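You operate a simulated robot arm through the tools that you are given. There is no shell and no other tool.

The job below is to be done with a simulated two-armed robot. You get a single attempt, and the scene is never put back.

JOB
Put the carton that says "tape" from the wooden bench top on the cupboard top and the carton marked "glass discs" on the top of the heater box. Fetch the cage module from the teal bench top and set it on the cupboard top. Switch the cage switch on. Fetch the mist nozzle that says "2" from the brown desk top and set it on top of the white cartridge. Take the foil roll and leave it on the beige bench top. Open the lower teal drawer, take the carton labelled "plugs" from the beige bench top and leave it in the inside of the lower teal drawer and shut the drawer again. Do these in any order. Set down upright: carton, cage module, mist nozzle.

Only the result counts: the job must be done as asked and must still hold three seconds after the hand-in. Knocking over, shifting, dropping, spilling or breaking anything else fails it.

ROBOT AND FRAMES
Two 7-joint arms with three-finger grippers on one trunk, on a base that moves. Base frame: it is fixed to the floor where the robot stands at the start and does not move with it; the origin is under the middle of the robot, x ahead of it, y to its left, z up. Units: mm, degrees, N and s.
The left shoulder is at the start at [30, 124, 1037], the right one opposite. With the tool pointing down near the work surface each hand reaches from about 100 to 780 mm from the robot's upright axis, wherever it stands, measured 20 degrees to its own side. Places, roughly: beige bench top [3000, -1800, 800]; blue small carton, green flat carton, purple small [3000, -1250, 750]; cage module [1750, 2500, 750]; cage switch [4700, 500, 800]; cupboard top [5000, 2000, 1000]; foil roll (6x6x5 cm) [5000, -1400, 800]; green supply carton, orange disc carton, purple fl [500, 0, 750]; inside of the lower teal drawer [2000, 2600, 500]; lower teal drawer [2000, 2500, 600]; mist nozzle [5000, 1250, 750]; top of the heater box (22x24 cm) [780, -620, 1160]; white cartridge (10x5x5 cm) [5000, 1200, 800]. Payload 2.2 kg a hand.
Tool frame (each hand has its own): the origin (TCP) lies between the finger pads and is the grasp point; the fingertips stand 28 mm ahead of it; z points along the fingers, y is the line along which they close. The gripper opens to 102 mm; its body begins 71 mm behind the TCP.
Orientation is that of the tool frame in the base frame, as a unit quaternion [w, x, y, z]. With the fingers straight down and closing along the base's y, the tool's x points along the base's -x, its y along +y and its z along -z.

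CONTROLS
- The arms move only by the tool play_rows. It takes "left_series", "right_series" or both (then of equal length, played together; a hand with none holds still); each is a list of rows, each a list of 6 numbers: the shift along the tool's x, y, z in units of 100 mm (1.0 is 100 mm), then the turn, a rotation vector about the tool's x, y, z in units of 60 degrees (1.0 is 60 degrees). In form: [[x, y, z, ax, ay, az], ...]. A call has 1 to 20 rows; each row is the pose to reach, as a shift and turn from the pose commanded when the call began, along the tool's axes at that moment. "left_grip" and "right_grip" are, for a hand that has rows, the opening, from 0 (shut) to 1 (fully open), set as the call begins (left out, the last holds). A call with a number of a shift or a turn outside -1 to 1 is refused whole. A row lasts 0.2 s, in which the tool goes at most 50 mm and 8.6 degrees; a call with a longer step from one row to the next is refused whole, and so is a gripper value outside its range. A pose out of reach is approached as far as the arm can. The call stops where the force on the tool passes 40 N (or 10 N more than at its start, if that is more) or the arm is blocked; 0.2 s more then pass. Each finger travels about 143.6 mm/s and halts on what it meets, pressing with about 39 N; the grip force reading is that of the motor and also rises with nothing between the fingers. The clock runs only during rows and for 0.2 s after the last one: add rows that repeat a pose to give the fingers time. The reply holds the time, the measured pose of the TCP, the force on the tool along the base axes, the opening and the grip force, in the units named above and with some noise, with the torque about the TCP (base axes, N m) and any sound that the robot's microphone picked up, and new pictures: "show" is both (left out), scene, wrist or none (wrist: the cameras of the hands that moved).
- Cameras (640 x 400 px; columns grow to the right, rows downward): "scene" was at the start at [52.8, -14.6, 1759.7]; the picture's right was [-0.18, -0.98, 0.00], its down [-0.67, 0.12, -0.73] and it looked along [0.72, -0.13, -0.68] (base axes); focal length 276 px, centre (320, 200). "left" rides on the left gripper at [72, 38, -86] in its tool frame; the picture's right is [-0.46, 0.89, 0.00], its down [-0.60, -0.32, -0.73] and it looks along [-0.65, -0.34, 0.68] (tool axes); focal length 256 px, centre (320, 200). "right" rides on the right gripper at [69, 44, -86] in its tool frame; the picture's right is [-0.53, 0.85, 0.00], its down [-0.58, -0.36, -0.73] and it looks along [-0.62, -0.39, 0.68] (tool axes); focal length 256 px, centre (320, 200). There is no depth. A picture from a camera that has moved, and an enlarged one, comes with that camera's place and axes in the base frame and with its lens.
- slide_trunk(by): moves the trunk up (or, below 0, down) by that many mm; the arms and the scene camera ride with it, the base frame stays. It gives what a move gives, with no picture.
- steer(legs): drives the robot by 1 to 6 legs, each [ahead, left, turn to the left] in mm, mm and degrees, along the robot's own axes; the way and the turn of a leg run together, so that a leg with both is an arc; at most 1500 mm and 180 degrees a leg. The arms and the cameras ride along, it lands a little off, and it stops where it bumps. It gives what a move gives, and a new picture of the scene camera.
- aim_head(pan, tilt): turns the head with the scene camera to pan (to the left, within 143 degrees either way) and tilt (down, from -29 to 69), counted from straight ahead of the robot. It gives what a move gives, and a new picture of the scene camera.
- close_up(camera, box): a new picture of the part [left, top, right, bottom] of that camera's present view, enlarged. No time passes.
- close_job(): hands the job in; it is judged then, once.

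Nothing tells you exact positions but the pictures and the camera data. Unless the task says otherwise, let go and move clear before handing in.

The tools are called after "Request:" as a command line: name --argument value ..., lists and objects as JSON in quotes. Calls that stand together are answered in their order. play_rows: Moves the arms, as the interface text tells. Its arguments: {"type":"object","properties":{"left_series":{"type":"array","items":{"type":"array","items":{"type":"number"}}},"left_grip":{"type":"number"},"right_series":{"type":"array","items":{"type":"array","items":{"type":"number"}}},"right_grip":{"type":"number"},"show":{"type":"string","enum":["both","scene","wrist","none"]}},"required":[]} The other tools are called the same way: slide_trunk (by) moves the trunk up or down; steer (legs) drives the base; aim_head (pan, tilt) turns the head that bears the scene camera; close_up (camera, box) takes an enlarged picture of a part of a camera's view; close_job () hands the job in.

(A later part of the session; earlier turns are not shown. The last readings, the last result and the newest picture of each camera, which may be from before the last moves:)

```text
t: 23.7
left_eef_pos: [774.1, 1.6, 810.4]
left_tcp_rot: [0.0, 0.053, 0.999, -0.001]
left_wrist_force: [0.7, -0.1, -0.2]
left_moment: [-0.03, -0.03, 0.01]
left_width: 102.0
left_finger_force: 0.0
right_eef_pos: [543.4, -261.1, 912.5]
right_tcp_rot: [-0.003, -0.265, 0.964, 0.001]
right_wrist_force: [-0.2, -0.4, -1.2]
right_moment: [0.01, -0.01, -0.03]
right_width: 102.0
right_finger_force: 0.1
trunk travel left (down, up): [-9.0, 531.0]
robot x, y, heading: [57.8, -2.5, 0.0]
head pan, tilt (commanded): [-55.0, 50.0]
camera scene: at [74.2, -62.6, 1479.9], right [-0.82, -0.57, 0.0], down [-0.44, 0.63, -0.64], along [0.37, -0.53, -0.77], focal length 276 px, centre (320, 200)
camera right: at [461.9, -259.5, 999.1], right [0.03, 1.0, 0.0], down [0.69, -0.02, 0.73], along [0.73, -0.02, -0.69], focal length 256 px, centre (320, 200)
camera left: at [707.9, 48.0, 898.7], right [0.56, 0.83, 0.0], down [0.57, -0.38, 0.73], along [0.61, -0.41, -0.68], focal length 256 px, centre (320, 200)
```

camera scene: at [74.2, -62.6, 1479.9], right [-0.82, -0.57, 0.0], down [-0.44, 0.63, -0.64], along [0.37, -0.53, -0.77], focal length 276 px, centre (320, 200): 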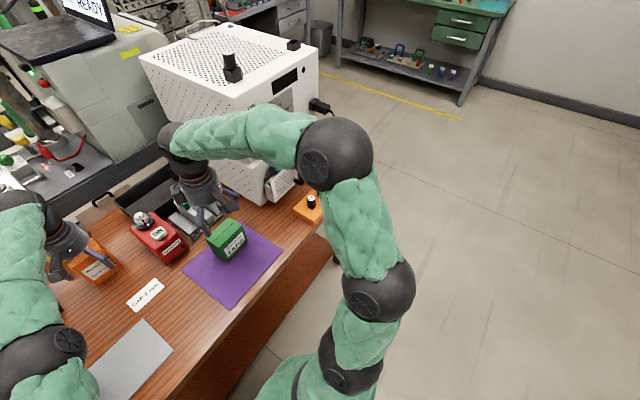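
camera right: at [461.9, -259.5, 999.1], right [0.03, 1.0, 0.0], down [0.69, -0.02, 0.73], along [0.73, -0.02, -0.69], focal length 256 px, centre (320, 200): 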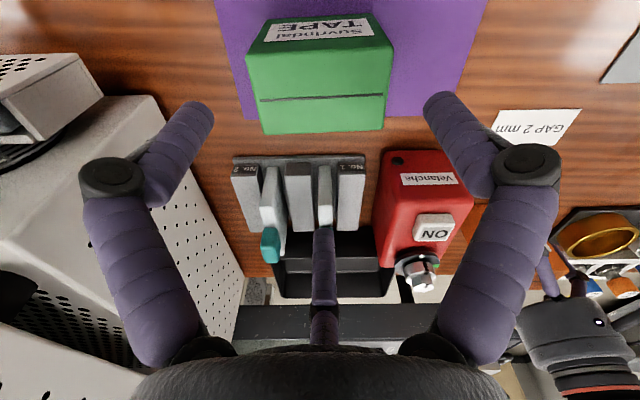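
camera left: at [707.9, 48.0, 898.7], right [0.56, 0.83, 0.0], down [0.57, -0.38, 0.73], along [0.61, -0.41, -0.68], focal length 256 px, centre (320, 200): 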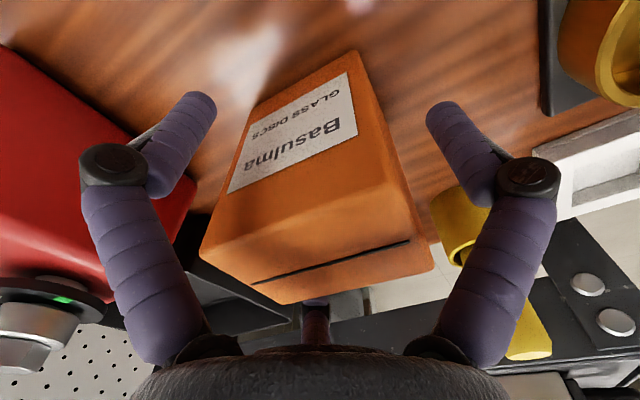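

The left hand is in place around the orange carton. I close it now and zoom in on the tape carton's pose with the right camera.

Request:
play_rows --left_series '[[0, 0, 0, 0, 0, 0], [0, 0, 0, 0, 0, 0], [0, 0, 0, 0, 0, 0], [0, 0, 0, 0, 0, 0], [0, 0, 0, 0, 0, 0]]' --left_grip 0.0 --show "wrist"

Request:
close_up --camera "right" --box '[210, 0, 450, 150]'

```text
t: 24.9
left_eef_pos: [774.7, 2.6, 811.8]
left_tcp_rot: [0.001, 0.052, 0.999, -0.001]
left_wrist_force: [3.4, 0.4, 6.1]
left_moment: [0.12, -0.01, -0.02]
left_width: 64.2
left_finger_force: 38.9
right_eef_pos: [542.8, -260.9, 913.1]
right_tcp_rot: [-0.002, -0.266, 0.964, 0.002]
right_wrist_force: [0.3, 0.4, -1.0]
right_moment: [0.01, 0.02, 0.01]
right_width: 102.2
right_finger_force: 0.1
trunk travel left (down, up): [-9.0, 531.0]
robot x, y, heading: [56.4, -0.7, -0.1]
head pan, tilt (commanded): [-55.0, 50.0]
camera left: at [707.9, 48.1, 899.6], right [0.55, 0.83, 0.0], down [0.57, -0.38, 0.73], along [0.61, -0.41, -0.68], focal length 256 px, centre (320, 200)
```

left: 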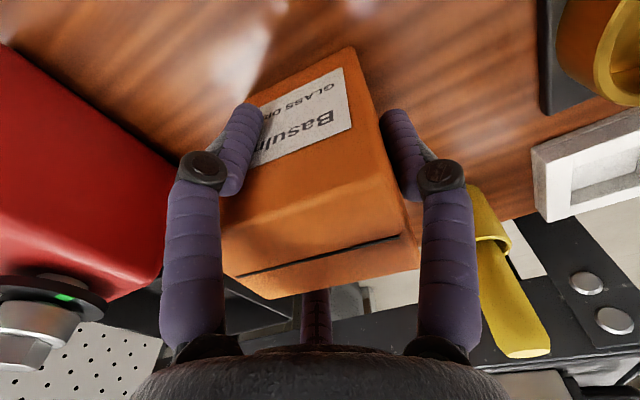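

```text
2.67 times, centred on (330, 75) of right
camera zoom: at [461.7, -259.6, 999.2], right [0.02, 1.0, 0.0], down [0.69, -0.02, 0.73], along [0.73, -0.02, -0.69], focal length 683 px, centre (293, 533)
```

zoom: 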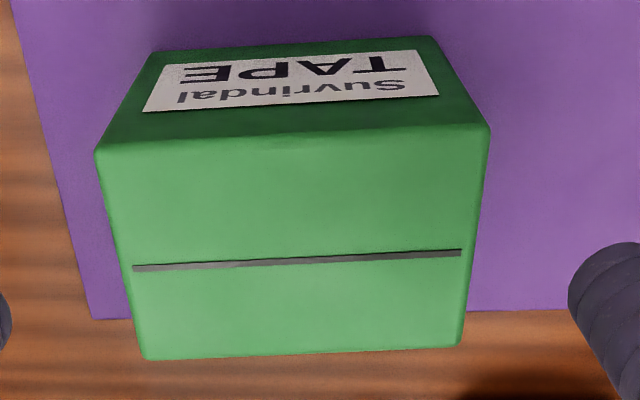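

The orange carton is gripped (64 mm at 39 N). The tape carton is unmoved at x 512-565, y -304 to -217, top about 836. I lift the left hand, and turn and lower the right one.

Request:
play_rows --left_series '[[0, 0, -0.1, 0, 0, 0], [0, 0, -0.2, 0, 0, 0], [0, 0, -0.35, 0, 0, 0], [0, 0, -0.5, 0, 0, 0], [0, 0, -0.65, 0, 0, 0], [0, 0, -0.8, 0, 0, 0], [0, 0, -0.95, 0, 0, 0], [0, 0, -0.95, 0, 0, 0], [0, 0, -0.95, 0, 0, 0]]' --right_series '[[0.006, 0.074, 0, 0, 0, 0.13], [0.006, 0.074, 0, 0, 0, 0.26], [0.006, 0.074, 0, 0, 0, 0.39], [0.006, 0.074, 0, 0, 0, 0.513], [0.006, 0.074, 0.2, 0, 0, 0.513], [0.006, 0.074, 0.3, 0, 0, 0.513], [0.006, 0.074, 0.4, 0, 0, 0.513], [0.006, 0.074, 0.5, 0, 0, 0.513], [0.006, 0.074, 0.5, 0, 0, 0.513]]' --show "both"

```text
t: 26.9
left_eef_pos: [760.8, 5.7, 907.1]
left_tcp_rot: [0.0, 0.052, 0.999, 0.0]
left_wrist_force: [-0.1, 1.5, -2.1]
left_moment: [-0.01, 0.0, 0.02]
left_width: 64.1
left_finger_force: 39.0
left hand out of reach, approached as far as the arm can: row 5, 6, 7, 8, 9
right_eef_pos: [538.9, -254.6, 863.5]
right_tcp_rot: [-0.003, -0.001, 1.0, 0.001]
right_wrist_force: [0.5, -0.6, 0.1]
right_moment: [0.0, 0.0, 0.03]
right_width: 101.8
right_finger_force: 0.1
trunk travel left (down, up): [-9.0, 531.0]
robot x, y, heading: [54.3, 1.5, 0.0]
head pan, tilt (commanded): [-55.0, 50.0]
camera scene: at [74.3, -62.6, 1479.9], right [-0.82, -0.57, 0.0], down [-0.44, 0.63, -0.64], along [0.37, -0.53, -0.77], focal length 276 px, centre (320, 200)
camera right: at [470.1, -212.6, 949.3], right [0.53, 0.85, 0.0], down [0.58, -0.36, 0.73], along [0.61, -0.39, -0.69], focal length 256 px, centre (320, 200)
camera left: at [693.3, 51.3, 994.2], right [0.56, 0.83, 0.0], down [0.57, -0.38, 0.73], along [0.61, -0.41, -0.68], focal length 256 px, centre (320, 200)
```

scene: 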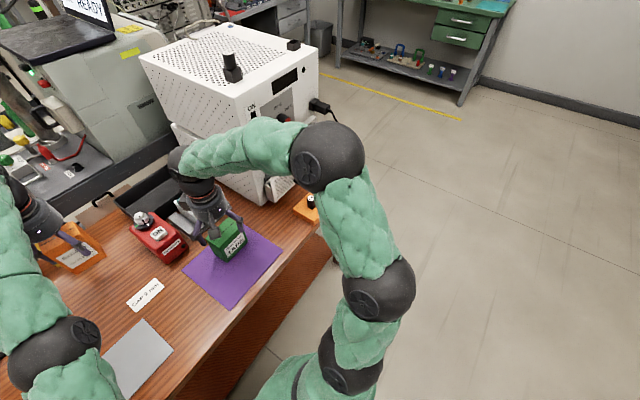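
right: 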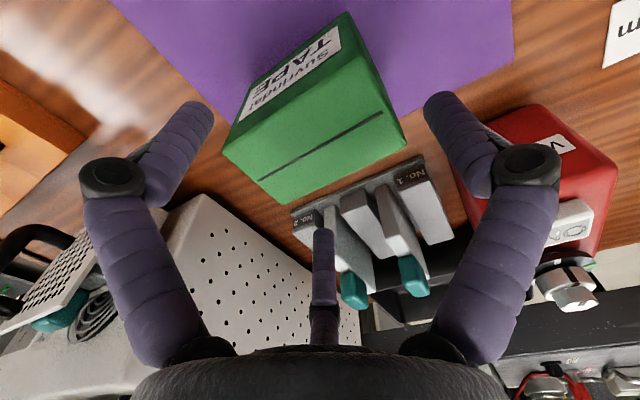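
left: 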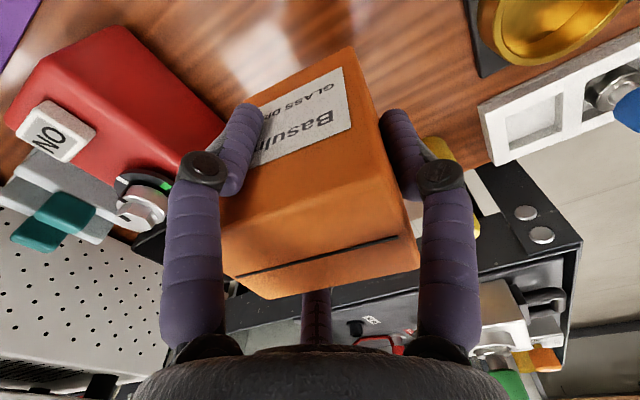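

Orange is held clear of the bench. The right hand's fingers now straddle the tape carton properly, so I lower it to grasp height and close.

Request:
play_rows --right_series '[[0, 0, 0.12, 0, 0, 0], [0, 0, 0.24, 0, 0, 0], [0, 0, 0.36, 0, 0, 0], [0, 0, 0.48, 0, 0, 0], [0, 0, 0.6, 0, 0, 0], [0, 0, 0.68, 0, 0, 0], [0, 0, 0.68, 0, 0, 0]]' --show "wrist"

Request:
play_rows --right_series '[[0, 0, 0, 0, 0, 0], [0, 0, 0, 0, 0, 0], [0, 0, 0, 0, 0, 0], [0, 0, 0, 0, 0, 0], [0, 0, 0, 0, 0, 0]]' --right_grip 0.0 --show "wrist"

```text
t: 28.5
left_eef_pos: [761.0, 4.9, 907.7]
left_tcp_rot: [0.0, 0.052, 0.999, -0.001]
left_wrist_force: [-0.1, 0.5, -0.6]
left_moment: [0.04, 0.01, -0.01]
left_width: 64.4
left_finger_force: 39.1
right_eef_pos: [539.8, -255.3, 795.6]
right_tcp_rot: [-0.004, -0.001, 1.0, 0.001]
right_wrist_force: [-0.1, 0.2, 0.1]
right_moment: [-0.01, 0.0, 0.03]
right_width: 102.0
right_finger_force: 0.1
trunk travel left (down, up): [-9.0, 531.0]
robot x, y, heading: [58.9, -1.1, 0.1]
head pan, tilt (commanded): [-55.0, 50.0]
camera right: at [470.3, -211.6, 881.5], right [0.53, 0.85, 0.0], down [0.58, -0.36, 0.73], along [0.61, -0.39, -0.69], focal length 256 px, centre (320, 200)
```

right: 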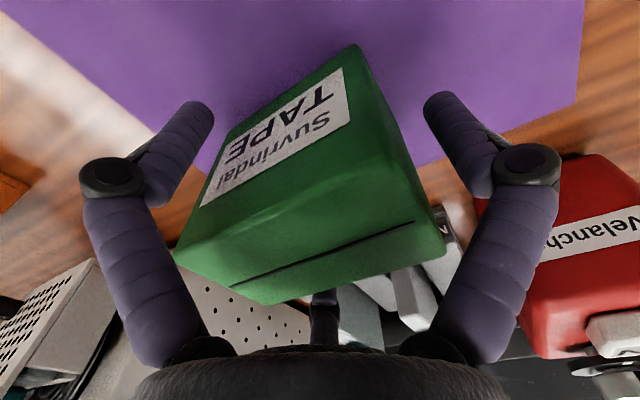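

```text
t: 29.7
left_eef_pos: [760.4, 6.0, 907.5]
left_tcp_rot: [0.001, 0.052, 0.999, 0.0]
left_wrist_force: [0.5, -0.9, -0.6]
left_moment: [0.01, -0.04, 0.02]
left_width: 63.9
left_finger_force: 38.9
right_eef_pos: [540.4, -254.8, 797.2]
right_tcp_rot: [-0.002, -0.001, 1.0, 0.001]
right_wrist_force: [1.7, 5.8, 11.7]
right_moment: [0.23, -0.06, 0.02]
right_width: 65.7
right_finger_force: 39.0
trunk travel left (down, up): [-9.0, 531.0]
robot x, y, heading: [60.3, -4.0, 0.0]
head pan, tilt (commanded): [-55.0, 50.0]
camera right: at [470.3, -211.1, 882.5], right [0.53, 0.85, 0.0], down [0.58, -0.36, 0.73], along [0.62, -0.39, -0.69], focal length 256 px, centre (320, 200)
```

right: 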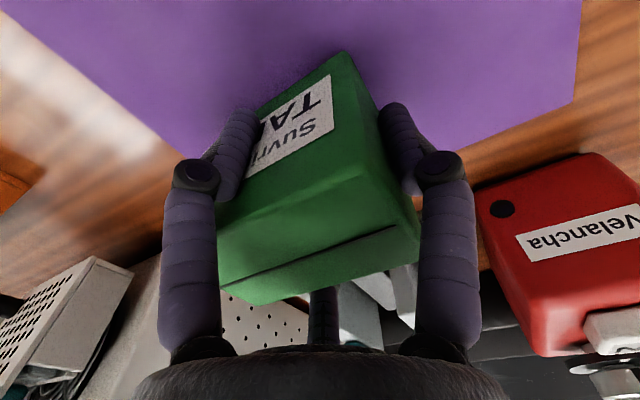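

Both cartons are gripped. I raise the trunk to lift both straight up, then look at the heater top.

Request:
slide_trunk --by 420

Request:
aim_head --pan -40 --tilt 45

```text
refused: 420 is not a number from -400 to 400
```

```text
t: 30.4
left_eef_pos: [760.0, 5.3, 908.9]
left_tcp_rot: [0.001, 0.052, 0.999, -0.001]
left_wrist_force: [0.4, -0.2, -1.3]
left_moment: [0.03, -0.01, -0.01]
left_width: 63.9
left_finger_force: 39.3
right_eef_pos: [540.4, -254.1, 796.7]
right_tcp_rot: [-0.002, -0.001, 1.0, 0.001]
right_wrist_force: [3.9, 5.5, 14.2]
right_moment: [0.17, -0.11, 0.03]
right_width: 65.7
right_finger_force: 38.7
trunk travel left (down, up): [-9.0, 531.0]
robot x, y, heading: [58.3, -0.4, 0.1]
head pan, tilt (commanded): [-40.0, 45.0]
camera scene: at [91.8, -50.7, 1486.9], right [-0.64, -0.77, 0.0], down [-0.54, 0.45, -0.71], along [0.54, -0.46, -0.71], focal length 276 px, centre (320, 200)
```

scene: 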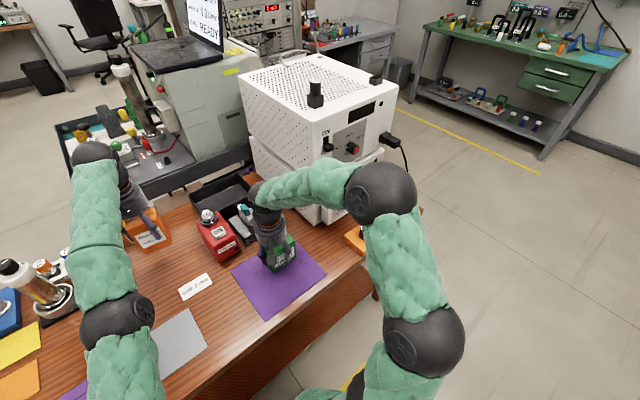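

Request:
slide_trunk --by 60

Request:
slide_trunk --by 360

Request:
aim_head --pan -40 --tilt 50

```text
t: 31.4
left_eef_pos: [760.8, 4.4, 965.7]
left_tcp_rot: [-0.001, 0.052, 0.999, 0.0]
left_wrist_force: [-0.2, -0.1, -2.1]
left_moment: [-0.02, 0.02, 0.03]
left_width: 63.8
left_finger_force: 39.0
right_eef_pos: [539.8, -254.9, 855.0]
right_tcp_rot: [-0.004, -0.001, 1.0, 0.001]
right_wrist_force: [0.8, 0.9, -2.1]
right_moment: [0.03, -0.03, 0.0]
right_width: 65.8
right_finger_force: 38.8
trunk travel left (down, up): [-69.0, 471.0]
robot x, y, heading: [59.7, 0.6, -0.0]
head pan, tilt (commanded): [-40.0, 45.0]
```

```text
t: 34.9
left_eef_pos: [761.1, 4.0, 1327.4]
left_tcp_rot: [0.0, 0.053, 0.999, 0.001]
left_wrist_force: [0.4, 0.2, -1.3]
left_moment: [0.04, 0.02, -0.02]
left_width: 63.9
left_finger_force: 39.6
right_eef_pos: [539.9, -254.5, 1214.4]
right_tcp_rot: [-0.003, -0.001, 1.0, 0.001]
right_wrist_force: [0.8, 0.3, -2.8]
right_moment: [0.03, -0.01, -0.01]
right_width: 65.3
right_finger_force: 39.1
trunk travel left (down, up): [-429.0, 111.0]
robot x, y, heading: [53.5, 0.7, 0.1]
head pan, tilt (commanded): [-40.0, 45.0]
```

```text
t: 35.6
left_eef_pos: [761.4, 5.5, 1326.8]
left_tcp_rot: [0.0, 0.053, 0.999, 0.0]
left_wrist_force: [0.0, 0.2, -1.0]
left_moment: [-0.01, -0.02, -0.01]
left_width: 64.0
left_finger_force: 38.8
right_eef_pos: [539.1, -254.9, 1215.8]
right_tcp_rot: [-0.003, -0.001, 1.0, 0.001]
right_wrist_force: [0.4, -1.1, -1.9]
right_moment: [0.05, -0.02, -0.02]
right_width: 65.4
right_finger_force: 38.8
trunk travel left (down, up): [-429.0, 111.0]
robot x, y, heading: [58.7, -5.5, -0.0]
head pan, tilt (commanded): [-40.0, 50.0]
camera scene: at [89.5, -49.1, 1899.9], right [-0.64, -0.77, 0.0], down [-0.59, 0.49, -0.64], along [0.49, -0.41, -0.77], focal length 276 px, centre (320, 200)
```

scene: 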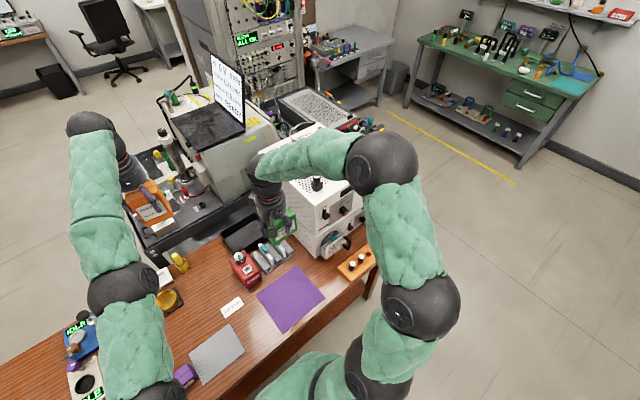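

I check the space on the right side before driving there.

Request:
aim_head --pan -100 --tilt 35

Request:
aim_head --pan -140 --tilt 30

```text
t: 36.9
left_eef_pos: [760.4, 3.7, 1327.6]
left_tcp_rot: [-0.001, 0.053, 0.999, 0.0]
left_wrist_force: [0.9, -0.5, -1.3]
left_moment: [0.0, 0.0, 0.0]
left_width: 63.8
left_finger_force: 38.9
right_eef_pos: [539.8, -254.5, 1215.1]
right_tcp_rot: [-0.005, -0.001, 1.0, 0.001]
right_wrist_force: [0.1, -0.8, -2.5]
right_moment: [0.02, 0.01, 0.03]
right_width: 65.6
right_finger_force: 38.9
trunk travel left (down, up): [-429.0, 111.0]
robot x, y, heading: [60.4, -0.0, -0.1]
head pan, tilt (commanded): [-100.0, 35.0]
camera scene: at [15.3, -86.4, 1921.6], right [-0.98, 0.17, 0.0], down [0.1, 0.57, -0.82], along [-0.14, -0.81, -0.57], focal length 276 px, centre (320, 200)
```

scene: 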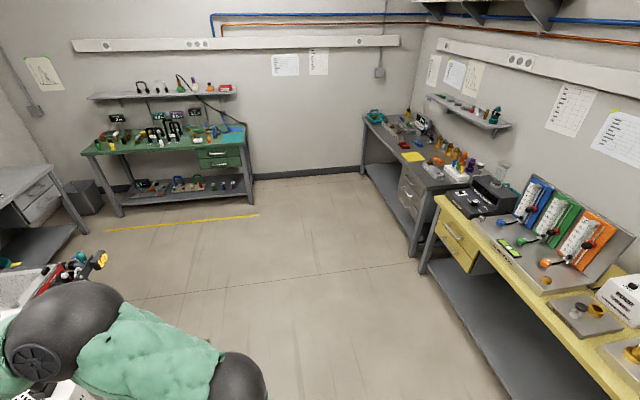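

```text
t: 38.0
left_eef_pos: [760.9, 4.7, 1325.1]
left_tcp_rot: [0.0, 0.052, 0.999, 0.0]
left_wrist_force: [-0.4, 0.9, -1.8]
left_moment: [0.03, 0.03, -0.02]
left_width: 64.2
left_finger_force: 38.9
right_eef_pos: [540.2, -254.6, 1215.1]
right_tcp_rot: [-0.003, 0.0, 1.0, 0.001]
right_wrist_force: [0.1, -0.1, -2.7]
right_moment: [0.0, 0.02, 0.04]
right_width: 65.5
right_finger_force: 38.9
trunk travel left (down, up): [-429.0, 111.0]
robot x, y, heading: [57.2, 1.3, 0.2]
head pan, tilt (commanded): [-140.0, 30.0]
camera scene: at [-38.7, -57.8, 1929.4], right [-0.64, 0.77, 0.0], down [0.38, 0.32, -0.87], along [-0.66, -0.56, -0.5], focal length 276 px, centre (320, 200)
```

scene: 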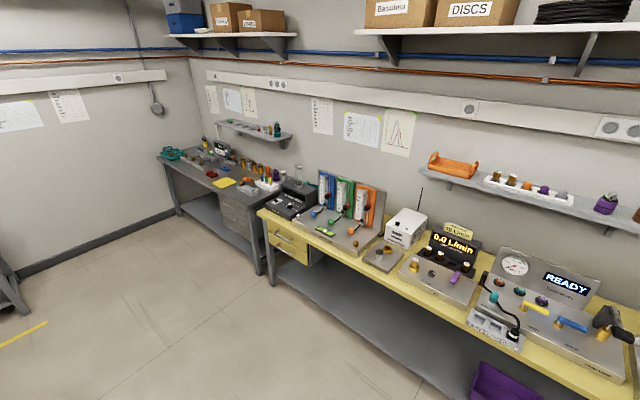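

The right side is free floor and the bench behind is over a metre away. I back up 180 mm and move 700 mm right.

Request:
steer --legs '[[-180, 0, 0], [0, -700, 0]]'

Request:
aim_head --pan 0 --tilt 45

```text
t: 42.9
left_eef_pos: [575.6, -701.0, 1327.7]
left_tcp_rot: [0.0, 0.055, 0.999, 0.0]
left_wrist_force: [0.0, 0.1, -1.8]
left_moment: [0.0, -0.01, 0.01]
left_width: 63.9
left_finger_force: 39.1
right_eef_pos: [353.6, -958.7, 1214.2]
right_tcp_rot: [-0.003, 0.002, 1.0, 0.001]
right_wrist_force: [0.4, -0.5, -2.9]
right_moment: [0.01, 0.02, 0.01]
right_width: 65.4
right_finger_force: 39.5
trunk travel left (down, up): [-429.0, 111.0]
robot x, y, heading: [-128.4, -703.6, -0.4]
head pan, tilt (commanded): [-140.0, 30.0]
camera scene: at [-223.2, -759.3, 1929.4], right [-0.64, 0.77, 0.0], down [0.38, 0.32, -0.87], along [-0.67, -0.55, -0.5], focal length 276 px, centre (320, 200)
```

scene: 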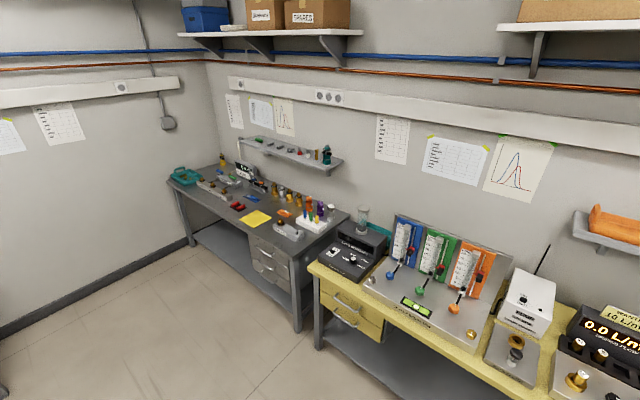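

```text
t: 45.2
left_eef_pos: [575.5, -699.9, 1327.5]
left_tcp_rot: [0.0, 0.055, 0.999, 0.001]
left_wrist_force: [-0.6, 0.4, -1.2]
left_moment: [-0.01, 0.01, 0.04]
left_width: 64.2
left_finger_force: 39.2
right_eef_pos: [354.1, -958.0, 1214.9]
right_tcp_rot: [-0.004, 0.001, 1.0, 0.001]
right_wrist_force: [-1.0, 0.7, -2.7]
right_moment: [0.02, 0.02, 0.0]
right_width: 65.4
right_finger_force: 39.1
trunk travel left (down, up): [-429.0, 111.0]
robot x, y, heading: [-130.8, -704.5, -0.1]
head pan, tilt (commanded): [0.0, 45.0]
camera scene: at [-72.3, -701.7, 1906.8], right [-0.01, -1.0, 0.0], down [-0.71, 0.0, -0.71], along [0.71, 0.0, -0.71], focal length 276 px, centre (320, 200)
```

scene: 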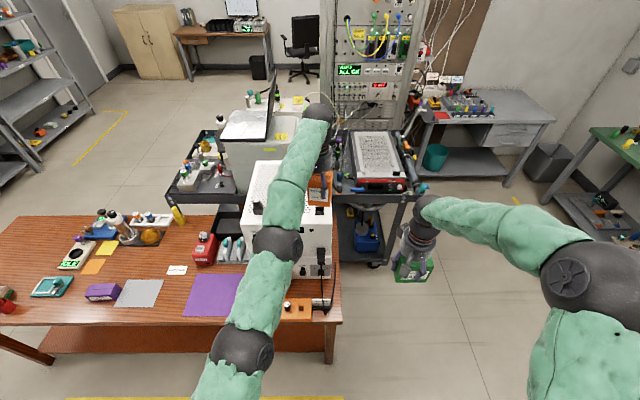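

Request:
close_up --camera "scene" --box '[200, 130, 400, 330]'

Request:
close_up --camera "left" --box '[0, 0, 640, 400]'

Request:
close_up --camera "right" --box '[0, 0, 640, 400]'

```text
2.00 times, centred on (300, 230) of scene
camera zoom: at [-72.3, -701.7, 1906.8], right [-0.01, -1.0, 0.0], down [-0.71, 0.0, -0.71], along [0.71, 0.0, -0.71], focal length 552 px, centre (360, 140)
```

zoom: 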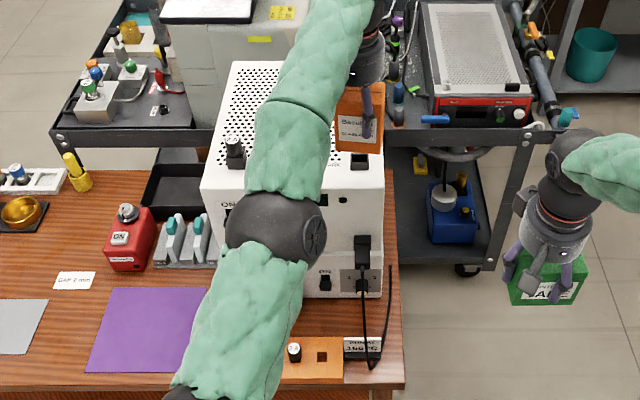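

```text
1.00 times, centred on (320, 200) of left (not enlarged: the box is as wide or as high as the picture)
camera zoom: at [509.8, -653.8, 1414.0], right [0.56, 0.83, 0.0], down [0.57, -0.38, 0.73], along [0.61, -0.41, -0.68], focal length 256 px, centre (320, 200)
```

zoom: 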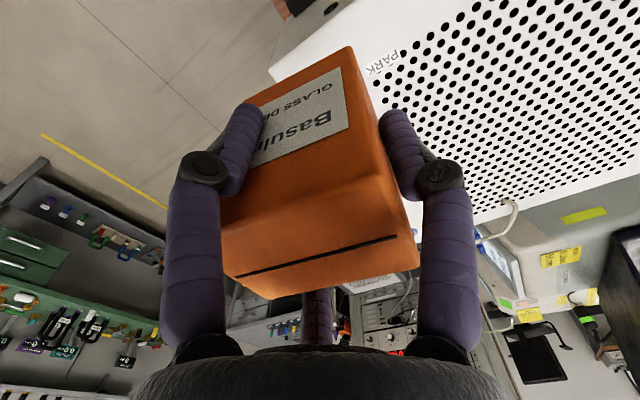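

```text
1.00 times, centred on (320, 200) of right (not enlarged: the box is as wide or as high as the picture)
camera zoom: at [285.2, -915.7, 1301.5], right [0.54, 0.84, 0.0], down [0.58, -0.37, 0.73], along [0.61, -0.39, -0.69], focal length 256 px, centre (320, 200)
```

zoom: 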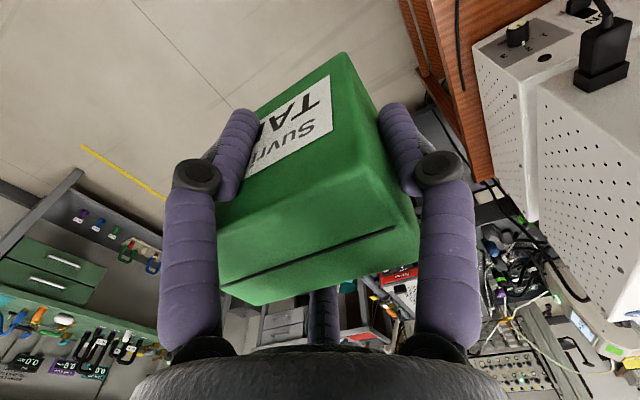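

The heater's top spans about x 555-920, y -425 to -760, with a knob at front left and a black piece at front right. I'll set the orange carton near (750, -615), so I drive ahead 175 mm.

Request:
steer --legs '[[175, 0, 0]]'

Request:
play_rows --left_series '[[0, 0.2, 0, 0, 0, 0], [0, 0.4, 0, 0, 0, 0], [0, 0.6, 0, 0, 0, 0], [0, 0.8, 0, 0, 0, 0], [0, 0.85, 0.15, 0, 0, 0], [0, 0.85, 0.3, 0, 0, 0], [0, 0.85, 0.3, 0, 0, 0]]' --show "both"

```text
t: 46.6
left_eef_pos: [753.6, -699.8, 1326.9]
left_tcp_rot: [0.0, 0.055, 0.998, 0.001]
left_wrist_force: [0.5, 0.0, -2.1]
left_moment: [0.03, 0.03, 0.0]
left_width: 64.1
left_finger_force: 39.0
right_eef_pos: [532.5, -958.1, 1215.0]
right_tcp_rot: [-0.003, 0.0, 1.0, 0.0]
right_wrist_force: [0.0, 0.2, -2.5]
right_moment: [0.01, -0.01, 0.01]
right_width: 65.4
right_finger_force: 39.2
trunk travel left (down, up): [-429.0, 111.0]
robot x, y, heading: [53.3, -703.1, -0.1]
head pan, tilt (commanded): [0.0, 45.0]
camera scene: at [105.0, -702.5, 1906.8], right [0.0, -1.0, 0.0], down [-0.71, 0.0, -0.71], along [0.71, 0.0, -0.71], focal length 276 px, centre (320, 200)
```

scene: 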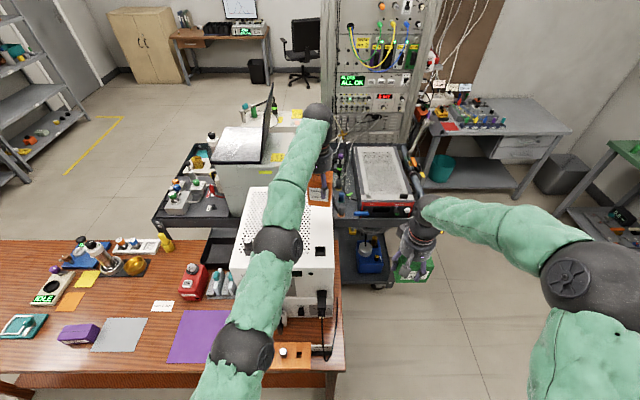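

```text
t: 48.2
left_eef_pos: [761.3, -614.7, 1298.0]
left_tcp_rot: [0.0, 0.054, 0.999, 0.0]
left_wrist_force: [0.6, -0.1, -0.4]
left_moment: [-0.01, 0.02, 0.01]
left_width: 63.8
left_finger_force: 38.8
right_eef_pos: [531.5, -959.4, 1214.7]
right_tcp_rot: [-0.003, 0.0, 1.0, 0.001]
right_wrist_force: [-0.8, -0.4, -1.7]
right_moment: [0.02, 0.02, -0.03]
right_width: 65.3
right_finger_force: 38.9
trunk travel left (down, up): [-429.0, 111.0]
robot x, y, heading: [49.2, -702.5, -0.2]
head pan, tilt (commanded): [0.0, 45.0]
camera scene: at [104.4, -702.3, 1906.8], right [0.0, -1.0, 0.0], down [-0.71, 0.0, -0.71], along [0.71, 0.0, -0.71], focal length 276 px, centre (320, 200)
camera left: at [695.7, -569.8, 1385.6], right [0.56, 0.83, 0.0], down [0.57, -0.38, 0.73], along [0.61, -0.41, -0.68], focal length 256 px, centre (320, 200)
```

scene: 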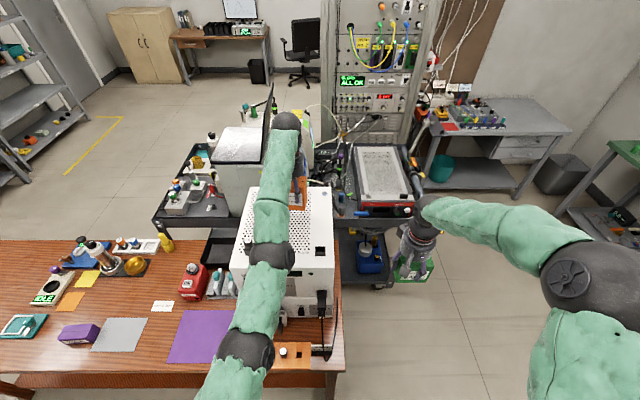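
left: 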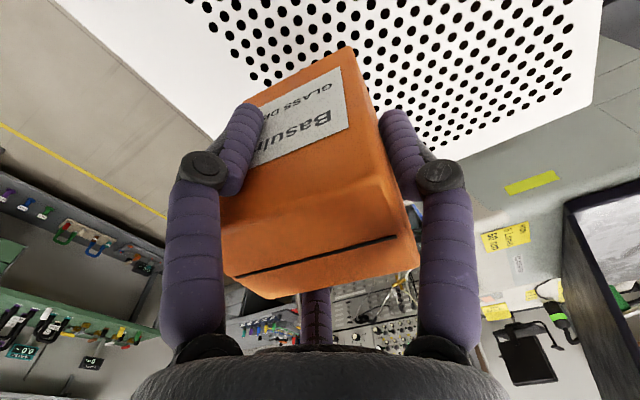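

Request:
close_up --camera "scene" --box '[200, 170, 360, 330]'

Request:
close_up --camera "right" --box '[380, 0, 640, 200]'

```text
2.50 times, centred on (280, 250) of scene
camera zoom: at [104.4, -702.3, 1906.8], right [0.0, -1.0, 0.0], down [-0.71, 0.0, -0.71], along [0.71, 0.0, -0.71], focal length 690 px, centre (420, 75)
```

zoom: 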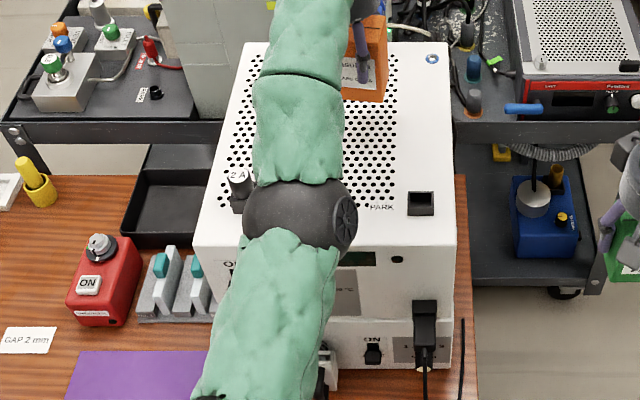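

```text
2.00 times, centred on (510, 100) of right
camera zoom: at [462.3, -915.5, 1301.6], right [0.53, 0.84, 0.0], down [0.58, -0.37, 0.73], along [0.61, -0.39, -0.69], focal length 512 px, centre (-60, 400)
```

zoom: 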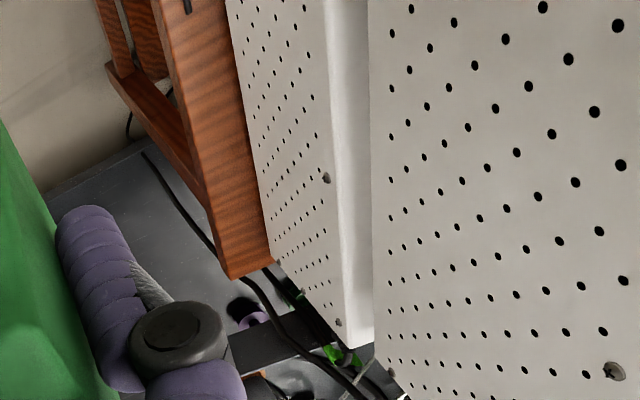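

The carton is over the free area, and the heater top is near z 1150-1160. I lower the left hand gradually.

Request:
play_rows --left_series '[[0, 0, 0.15, 0, 0, 0], [0, 0, 0.3, 0, 0, 0], [0, 0, 0.45, 0, 0, 0], [0, 0, 0.55, 0, 0, 0], [0, 0, 0.65, 0, 0, 0], [0, 0, 0.65, 0, 0, 0]]' --show "both"

```text
t: 49.6
left_eef_pos: [789.9, -617.2, 1237.3]
left_tcp_rot: [-0.001, 0.054, 0.999, 0.005]
left_wrist_force: [-0.6, 0.8, -1.9]
left_moment: [0.06, -0.03, 0.03]
left_width: 63.7
left_finger_force: 39.1
left hand out of reach, approached as far as the arm can: row 2, 3, 4, 5, 6
right_eef_pos: [530.7, -958.0, 1216.3]
right_tcp_rot: [-0.003, 0.0, 1.0, 0.001]
right_wrist_force: [0.0, 0.5, -1.5]
right_moment: [-0.03, -0.01, -0.01]
right_width: 65.3
right_finger_force: 39.3
trunk travel left (down, up): [-429.0, 111.0]
robot x, y, heading: [52.2, -702.7, -0.3]
head pan, tilt (commanded): [0.0, 45.0]
camera scene: at [104.1, -701.5, 1906.8], right [0.0, -1.0, 0.0], down [-0.71, 0.0, -0.71], along [0.71, 0.0, -0.71], focal length 276 px, centre (320, 200)
camera left: at [722.3, -571.4, 1323.7], right [0.56, 0.83, 0.01], down [0.57, -0.39, 0.73], along [0.61, -0.4, -0.69], focal length 256 px, centre (320, 200)
```

scene: 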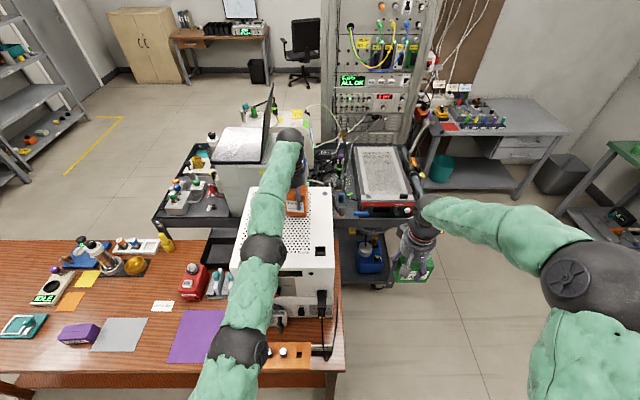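
left: 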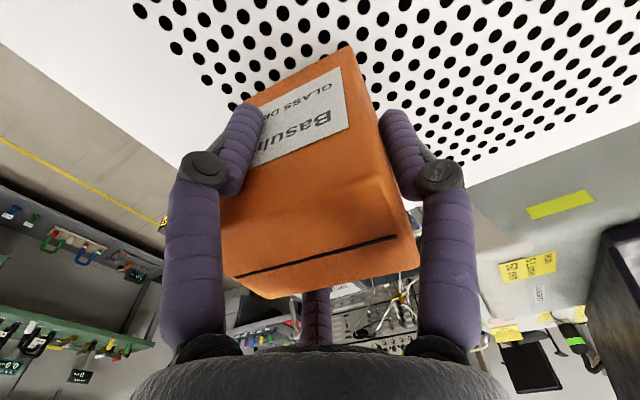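

The arm drifted forward to x=790, which is still inside the area (centre 780, -620). I lower the last bit with the trunk in small steps, watching the force.

Request:
slide_trunk --by -12

Request:
close_up --camera "left" --box '[200, 20, 440, 320]'

```text
t: 50.2
left_eef_pos: [790.1, -617.1, 1228.4]
left_tcp_rot: [0.002, 0.054, 0.999, 0.004]
left_wrist_force: [-1.4, -0.2, 13.2]
left_moment: [-0.63, 0.52, -0.01]
left_width: 64.1
left_finger_force: 38.8
right_eef_pos: [531.2, -960.0, 1203.3]
right_tcp_rot: [-0.004, 0.0, 1.0, 0.001]
right_wrist_force: [0.6, -0.5, -2.3]
right_moment: [0.05, -0.01, -0.03]
right_width: 65.5
right_finger_force: 38.9
trunk travel left (down, up): [-417.0, 123.0]
robot x, y, heading: [49.0, -702.0, -0.2]
head pan, tilt (commanded): [0.0, 45.0]
```

```text
1.33 times, centred on (320, 170) of left
camera zoom: at [721.9, -572.1, 1315.0], right [0.56, 0.83, 0.01], down [0.56, -0.39, 0.73], along [0.61, -0.4, -0.68], focal length 341 px, centre (320, 240)
```

zoom: 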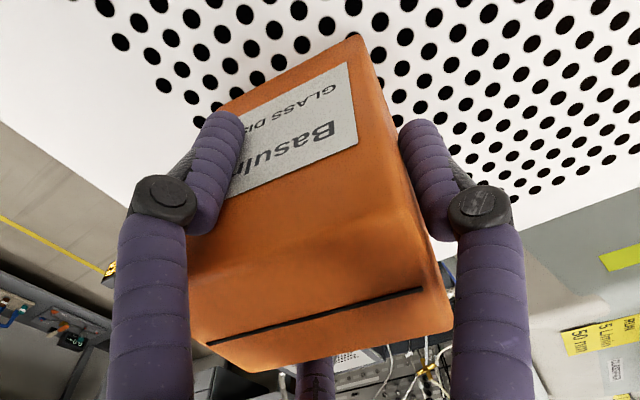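

The carton rests on the heater top (13 N contact). I open the left hand and raise the trunk straight up.

Request:
play_rows --left_series '[[0, 0, 0, 0, 0, 0], [0, 0, 0, 0, 0, 0], [0, 0, 0, 0, 0, 0]]' --left_grip 1.0 --show "wrist"

Request:
slide_trunk --by 120

Request:
close_up --camera "left" --box '[0, 0, 640, 400]'

```text
t: 51.0
left_eef_pos: [789.3, -616.8, 1224.0]
left_tcp_rot: [0.0, 0.054, 0.999, 0.004]
left_wrist_force: [0.1, -0.2, -0.4]
left_moment: [0.01, 0.0, -0.01]
left_width: 101.9
left_finger_force: 0.1
right_eef_pos: [531.1, -958.7, 1203.5]
right_tcp_rot: [-0.004, 0.0, 1.0, 0.0]
right_wrist_force: [-0.9, -0.1, -2.4]
right_moment: [0.05, 0.0, -0.02]
right_width: 65.5
right_finger_force: 39.0
trunk travel left (down, up): [-417.0, 123.0]
robot x, y, heading: [50.1, -702.1, -0.1]
head pan, tilt (commanded): [0.0, 45.0]
camera left: at [722.6, -571.9, 1312.1], right [0.56, 0.83, 0.01], down [0.57, -0.39, 0.73], along [0.61, -0.4, -0.69], focal length 256 px, centre (320, 200)
```

left: 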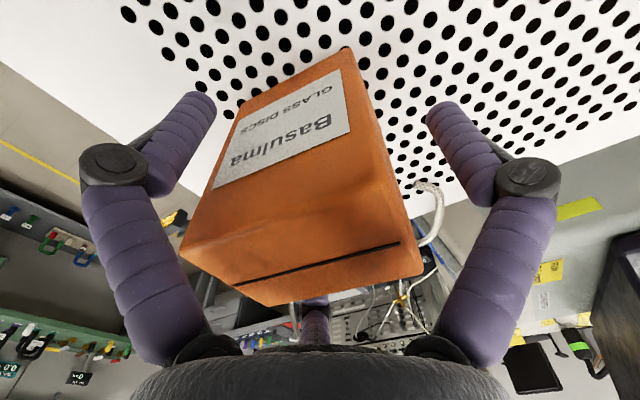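

```text
t: 52.5
left_eef_pos: [790.7, -617.1, 1343.5]
left_tcp_rot: [-0.001, 0.054, 0.999, 0.004]
left_wrist_force: [-0.5, 1.1, -0.4]
left_moment: [-0.02, 0.0, -0.01]
left_width: 102.1
left_finger_force: 0.0
right_eef_pos: [530.3, -959.1, 1322.7]
right_tcp_rot: [-0.003, 0.0, 1.0, 0.0]
right_wrist_force: [-0.2, 0.2, -2.3]
right_moment: [0.04, -0.04, 0.02]
right_width: 65.2
right_finger_force: 39.2
trunk travel left (down, up): [-537.0, 3.0]
robot x, y, heading: [50.1, -702.2, -0.3]
head pan, tilt (commanded): [0.0, 45.0]
```

```text
1.00 times, centred on (320, 200) of left (not enlarged: the box is as wide or as high as the picture)
camera zoom: at [722.6, -572.0, 1431.8], right [0.56, 0.83, 0.01], down [0.57, -0.39, 0.73], along [0.61, -0.4, -0.69], focal length 256 px, centre (320, 200)
```

zoom: 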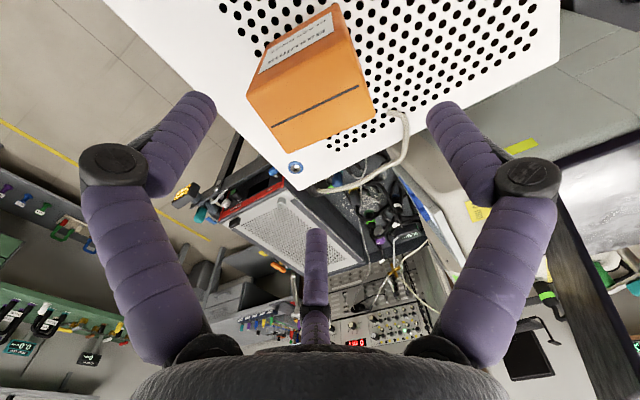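

The orange carton stands on the heater top. Now with the tape carton in the right hand (hands high at z>1280), I back away, drive left past the wooden bench and turn to face the left wall.

Request:
steer --legs '[[-330, 0, 0], [0, 1500, 0], [0, 300, 0], [0, 0, 90]]'

Request:
aim_head --pan -30 --tilt 25

```text
t: 67.4
left_eef_pos: [-332.6, 1874.0, 1345.5]
left_tcp_rot: [-0.004, -0.667, 0.745, 0.003]
left_wrist_force: [-0.3, -1.1, -0.3]
left_moment: [0.0, 0.01, 0.01]
left_width: 101.9
left_finger_force: 0.1
right_eef_pos: [9.9, 1616.2, 1322.7]
right_tcp_rot: [-0.003, -0.706, 0.708, -0.002]
right_wrist_force: [0.3, -0.3, -2.1]
right_moment: [-0.01, 0.02, 0.02]
right_width: 65.2
right_finger_force: 39.2
trunk travel left (down, up): [-537.0, 3.0]
robot x, y, heading: [-246.7, 1135.8, 89.7]
head pan, tilt (commanded): [0.0, 45.0]
camera scene: at [-245.8, 1189.3, 2014.8], right [1.0, -0.01, 0.0], down [0.0, -0.71, -0.71], along [0.0, 0.71, -0.71], focal length 276 px, centre (320, 200)
```

scene: 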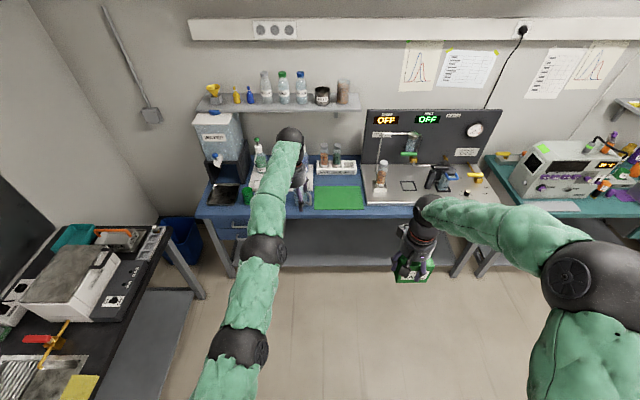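

```text
t: 68.4
left_eef_pos: [-331.5, 1875.4, 1344.1]
left_tcp_rot: [-0.004, -0.667, 0.745, 0.002]
left_wrist_force: [0.8, 0.2, 0.0]
left_moment: [-0.02, -0.02, 0.0]
left_width: 102.1
left_finger_force: 0.0
right_eef_pos: [9.5, 1616.3, 1323.8]
right_tcp_rot: [-0.003, -0.706, 0.708, -0.002]
right_wrist_force: [-0.3, -0.2, -1.4]
right_moment: [0.04, 0.02, 0.0]
right_width: 65.3
right_finger_force: 39.1
trunk travel left (down, up): [-537.0, 3.0]
robot x, y, heading: [-249.0, 1137.8, 89.3]
head pan, tilt (commanded): [-30.0, 25.0]
camera scene: at [-199.7, 1187.6, 2045.3], right [0.86, -0.5, 0.0], down [-0.21, -0.37, -0.91], along [0.46, 0.78, -0.42], focal length 276 px, centre (320, 200)
```

scene: 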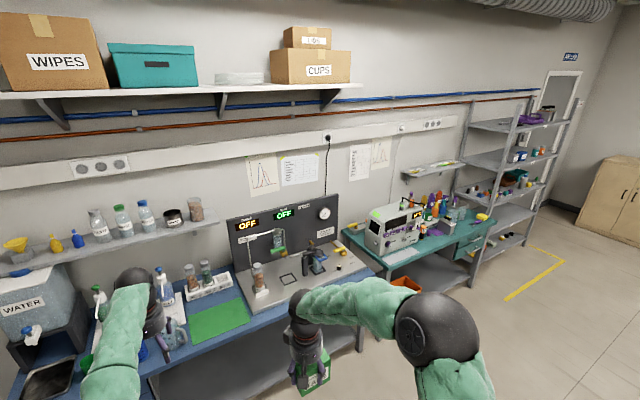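

The wooden bench's left end is near y=980, so I first advance to y≈1430, then strafe right toward the teal bench.

Request:
steer --legs '[[300, 0, 0], [0, -1500, 0]]'

Request:
aim_head --pan -20 --tilt 40

```text
t: 77.4
left_eef_pos: [1178.8, 2148.0, 1345.8]
left_tcp_rot: [-0.004, -0.657, 0.754, 0.003]
left_wrist_force: [-0.2, -1.0, -0.3]
left_moment: [-0.02, -0.02, 0.02]
left_width: 101.9
left_finger_force: 0.1
right_eef_pos: [1513.2, 1880.2, 1324.0]
right_tcp_rot: [-0.003, -0.696, 0.718, -0.002]
right_wrist_force: [0.0, 0.4, -2.3]
right_moment: [0.0, 0.07, 0.01]
right_width: 65.2
right_finger_force: 38.8
trunk travel left (down, up): [-537.0, 3.0]
robot x, y, heading: [1245.1, 1408.1, 87.9]
head pan, tilt (commanded): [-30.0, 25.0]
camera scene: at [1290.7, 1457.5, 2045.4], right [0.85, -0.53, 0.0], down [-0.22, -0.36, -0.91], along [0.48, 0.77, -0.42], focal length 276 px, centre (320, 200)
```

scene: 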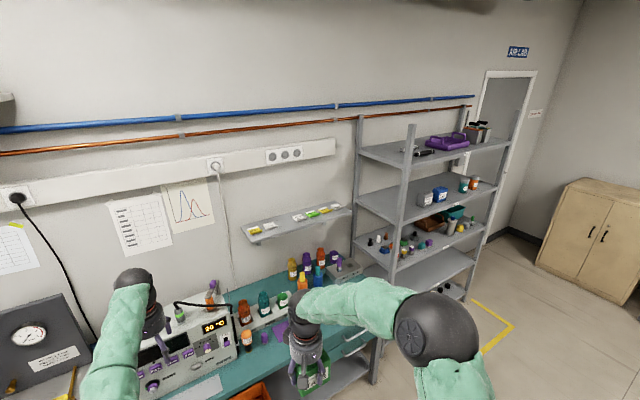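

```text
t: 78.2
left_eef_pos: [1179.4, 2148.1, 1345.8]
left_tcp_rot: [-0.004, -0.657, 0.754, 0.002]
left_wrist_force: [0.2, 0.7, 0.6]
left_moment: [0.04, 0.01, 0.0]
left_width: 102.0
left_finger_force: 0.1
right_eef_pos: [1512.8, 1881.0, 1323.2]
right_tcp_rot: [-0.003, -0.696, 0.718, -0.002]
right_wrist_force: [-0.1, 0.3, -1.5]
right_moment: [-0.01, 0.03, 0.01]
right_width: 65.2
right_finger_force: 38.9
trunk travel left (down, up): [-537.0, 3.0]
robot x, y, heading: [1242.3, 1405.2, 88.1]
head pan, tilt (commanded): [-20.0, 40.0]
camera scene: at [1274.0, 1458.2, 2022.1], right [0.93, -0.37, 0.0], down [-0.24, -0.6, -0.77], along [0.29, 0.71, -0.64], focal length 276 px, centre (320, 200)
```

scene: 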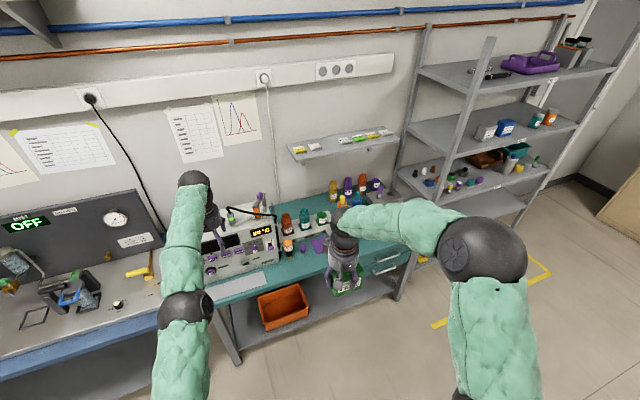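

Request:
close_up --camera "scene" --box '[180, 150, 420, 330]'

Request:
close_up --camera "left" --box '[0, 0, 640, 400]'

Request:
close_up --camera "right" --box '[0, 0, 640, 400]'

```text
2.22 times, centred on (300, 240) of scene
camera zoom: at [1274.0, 1458.2, 2022.1], right [0.93, -0.37, 0.0], down [-0.24, -0.6, -0.77], along [0.29, 0.71, -0.64], focal length 614 px, centre (364, 111)
```

zoom: 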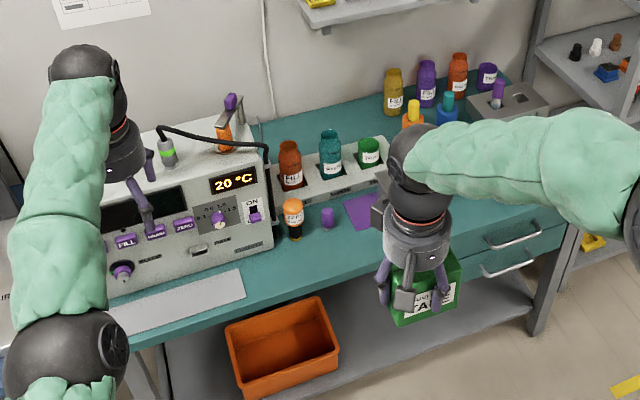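

```text
1.00 times, centred on (320, 200) of left (not enlarged: the box is as wide or as high as the picture)
camera zoom: at [1133.2, 2082.7, 1432.3], right [-0.81, 0.58, 0.01], down [0.4, 0.55, 0.73], along [0.42, 0.59, -0.69], focal length 256 px, centre (320, 200)
```

zoom: 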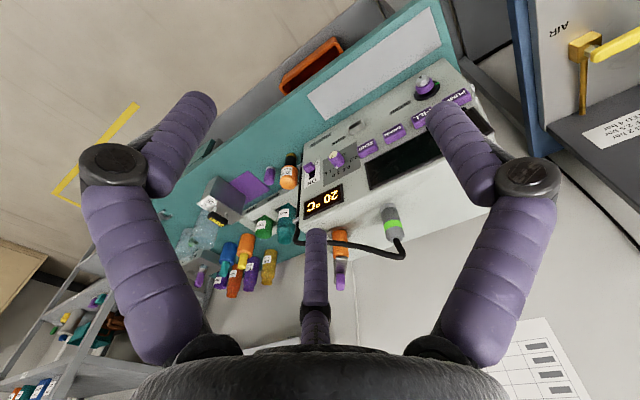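

```text
1.00 times, centred on (320, 200) of right (not enlarged: the box is as wide or as high as the picture)
camera zoom: at [1466.4, 1812.7, 1409.6], right [-0.83, 0.56, 0.0], down [0.38, 0.57, 0.73], along [0.41, 0.6, -0.69], focal length 256 px, centre (320, 200)
```

zoom: 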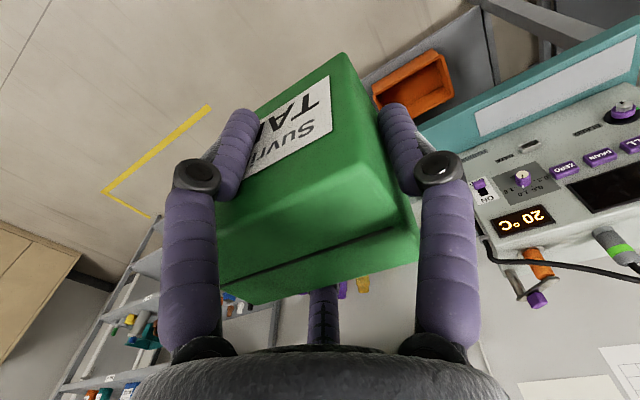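

Request:
close_up --camera "left" --box '[160, 140, 320, 300]'

Request:
aim_head --pan -35 --tilt 40

```text
2.50 times, centred on (240, 220) of left
camera zoom: at [1133.2, 2082.7, 1432.3], right [-0.81, 0.58, 0.01], down [0.4, 0.55, 0.73], along [0.42, 0.59, -0.69], focal length 640 px, centre (520, 150)
```

zoom: 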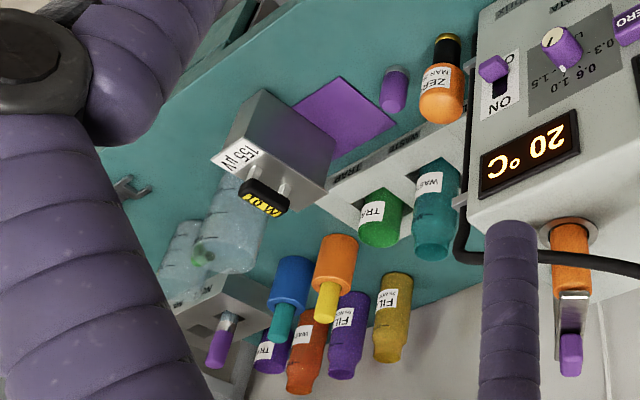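

```text
t: 78.9
left_eef_pos: [1178.7, 2149.7, 1344.3]
left_tcp_rot: [-0.004, -0.657, 0.754, 0.003]
left_wrist_force: [0.5, -0.4, 0.2]
left_moment: [-0.02, 0.02, 0.01]
left_width: 101.9
left_finger_force: 0.0
right_eef_pos: [1511.9, 1880.8, 1322.3]
right_tcp_rot: [-0.003, -0.696, 0.718, -0.002]
right_wrist_force: [0.2, -0.2, -1.7]
right_moment: [-0.02, 0.01, 0.0]
right_width: 65.3
right_finger_force: 39.4
trunk travel left (down, up): [-537.0, 3.0]
robot x, y, heading: [1239.0, 1407.9, 88.3]
head pan, tilt (commanded): [-35.0, 40.0]
camera scene: at [1293.0, 1447.3, 2022.1], right [0.8, -0.6, 0.0], down [-0.39, -0.51, -0.77], along [0.46, 0.61, -0.64], focal length 276 px, centre (320, 200)
```

scene: 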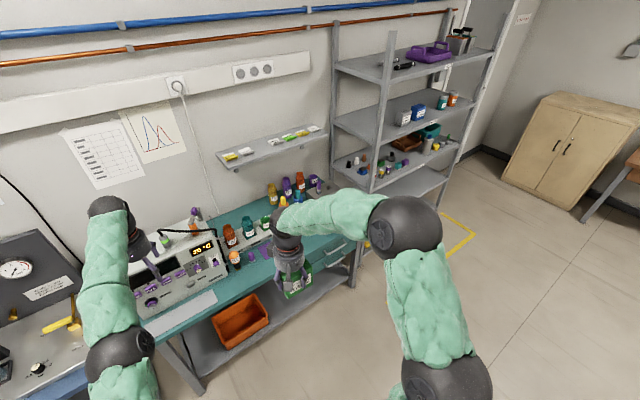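

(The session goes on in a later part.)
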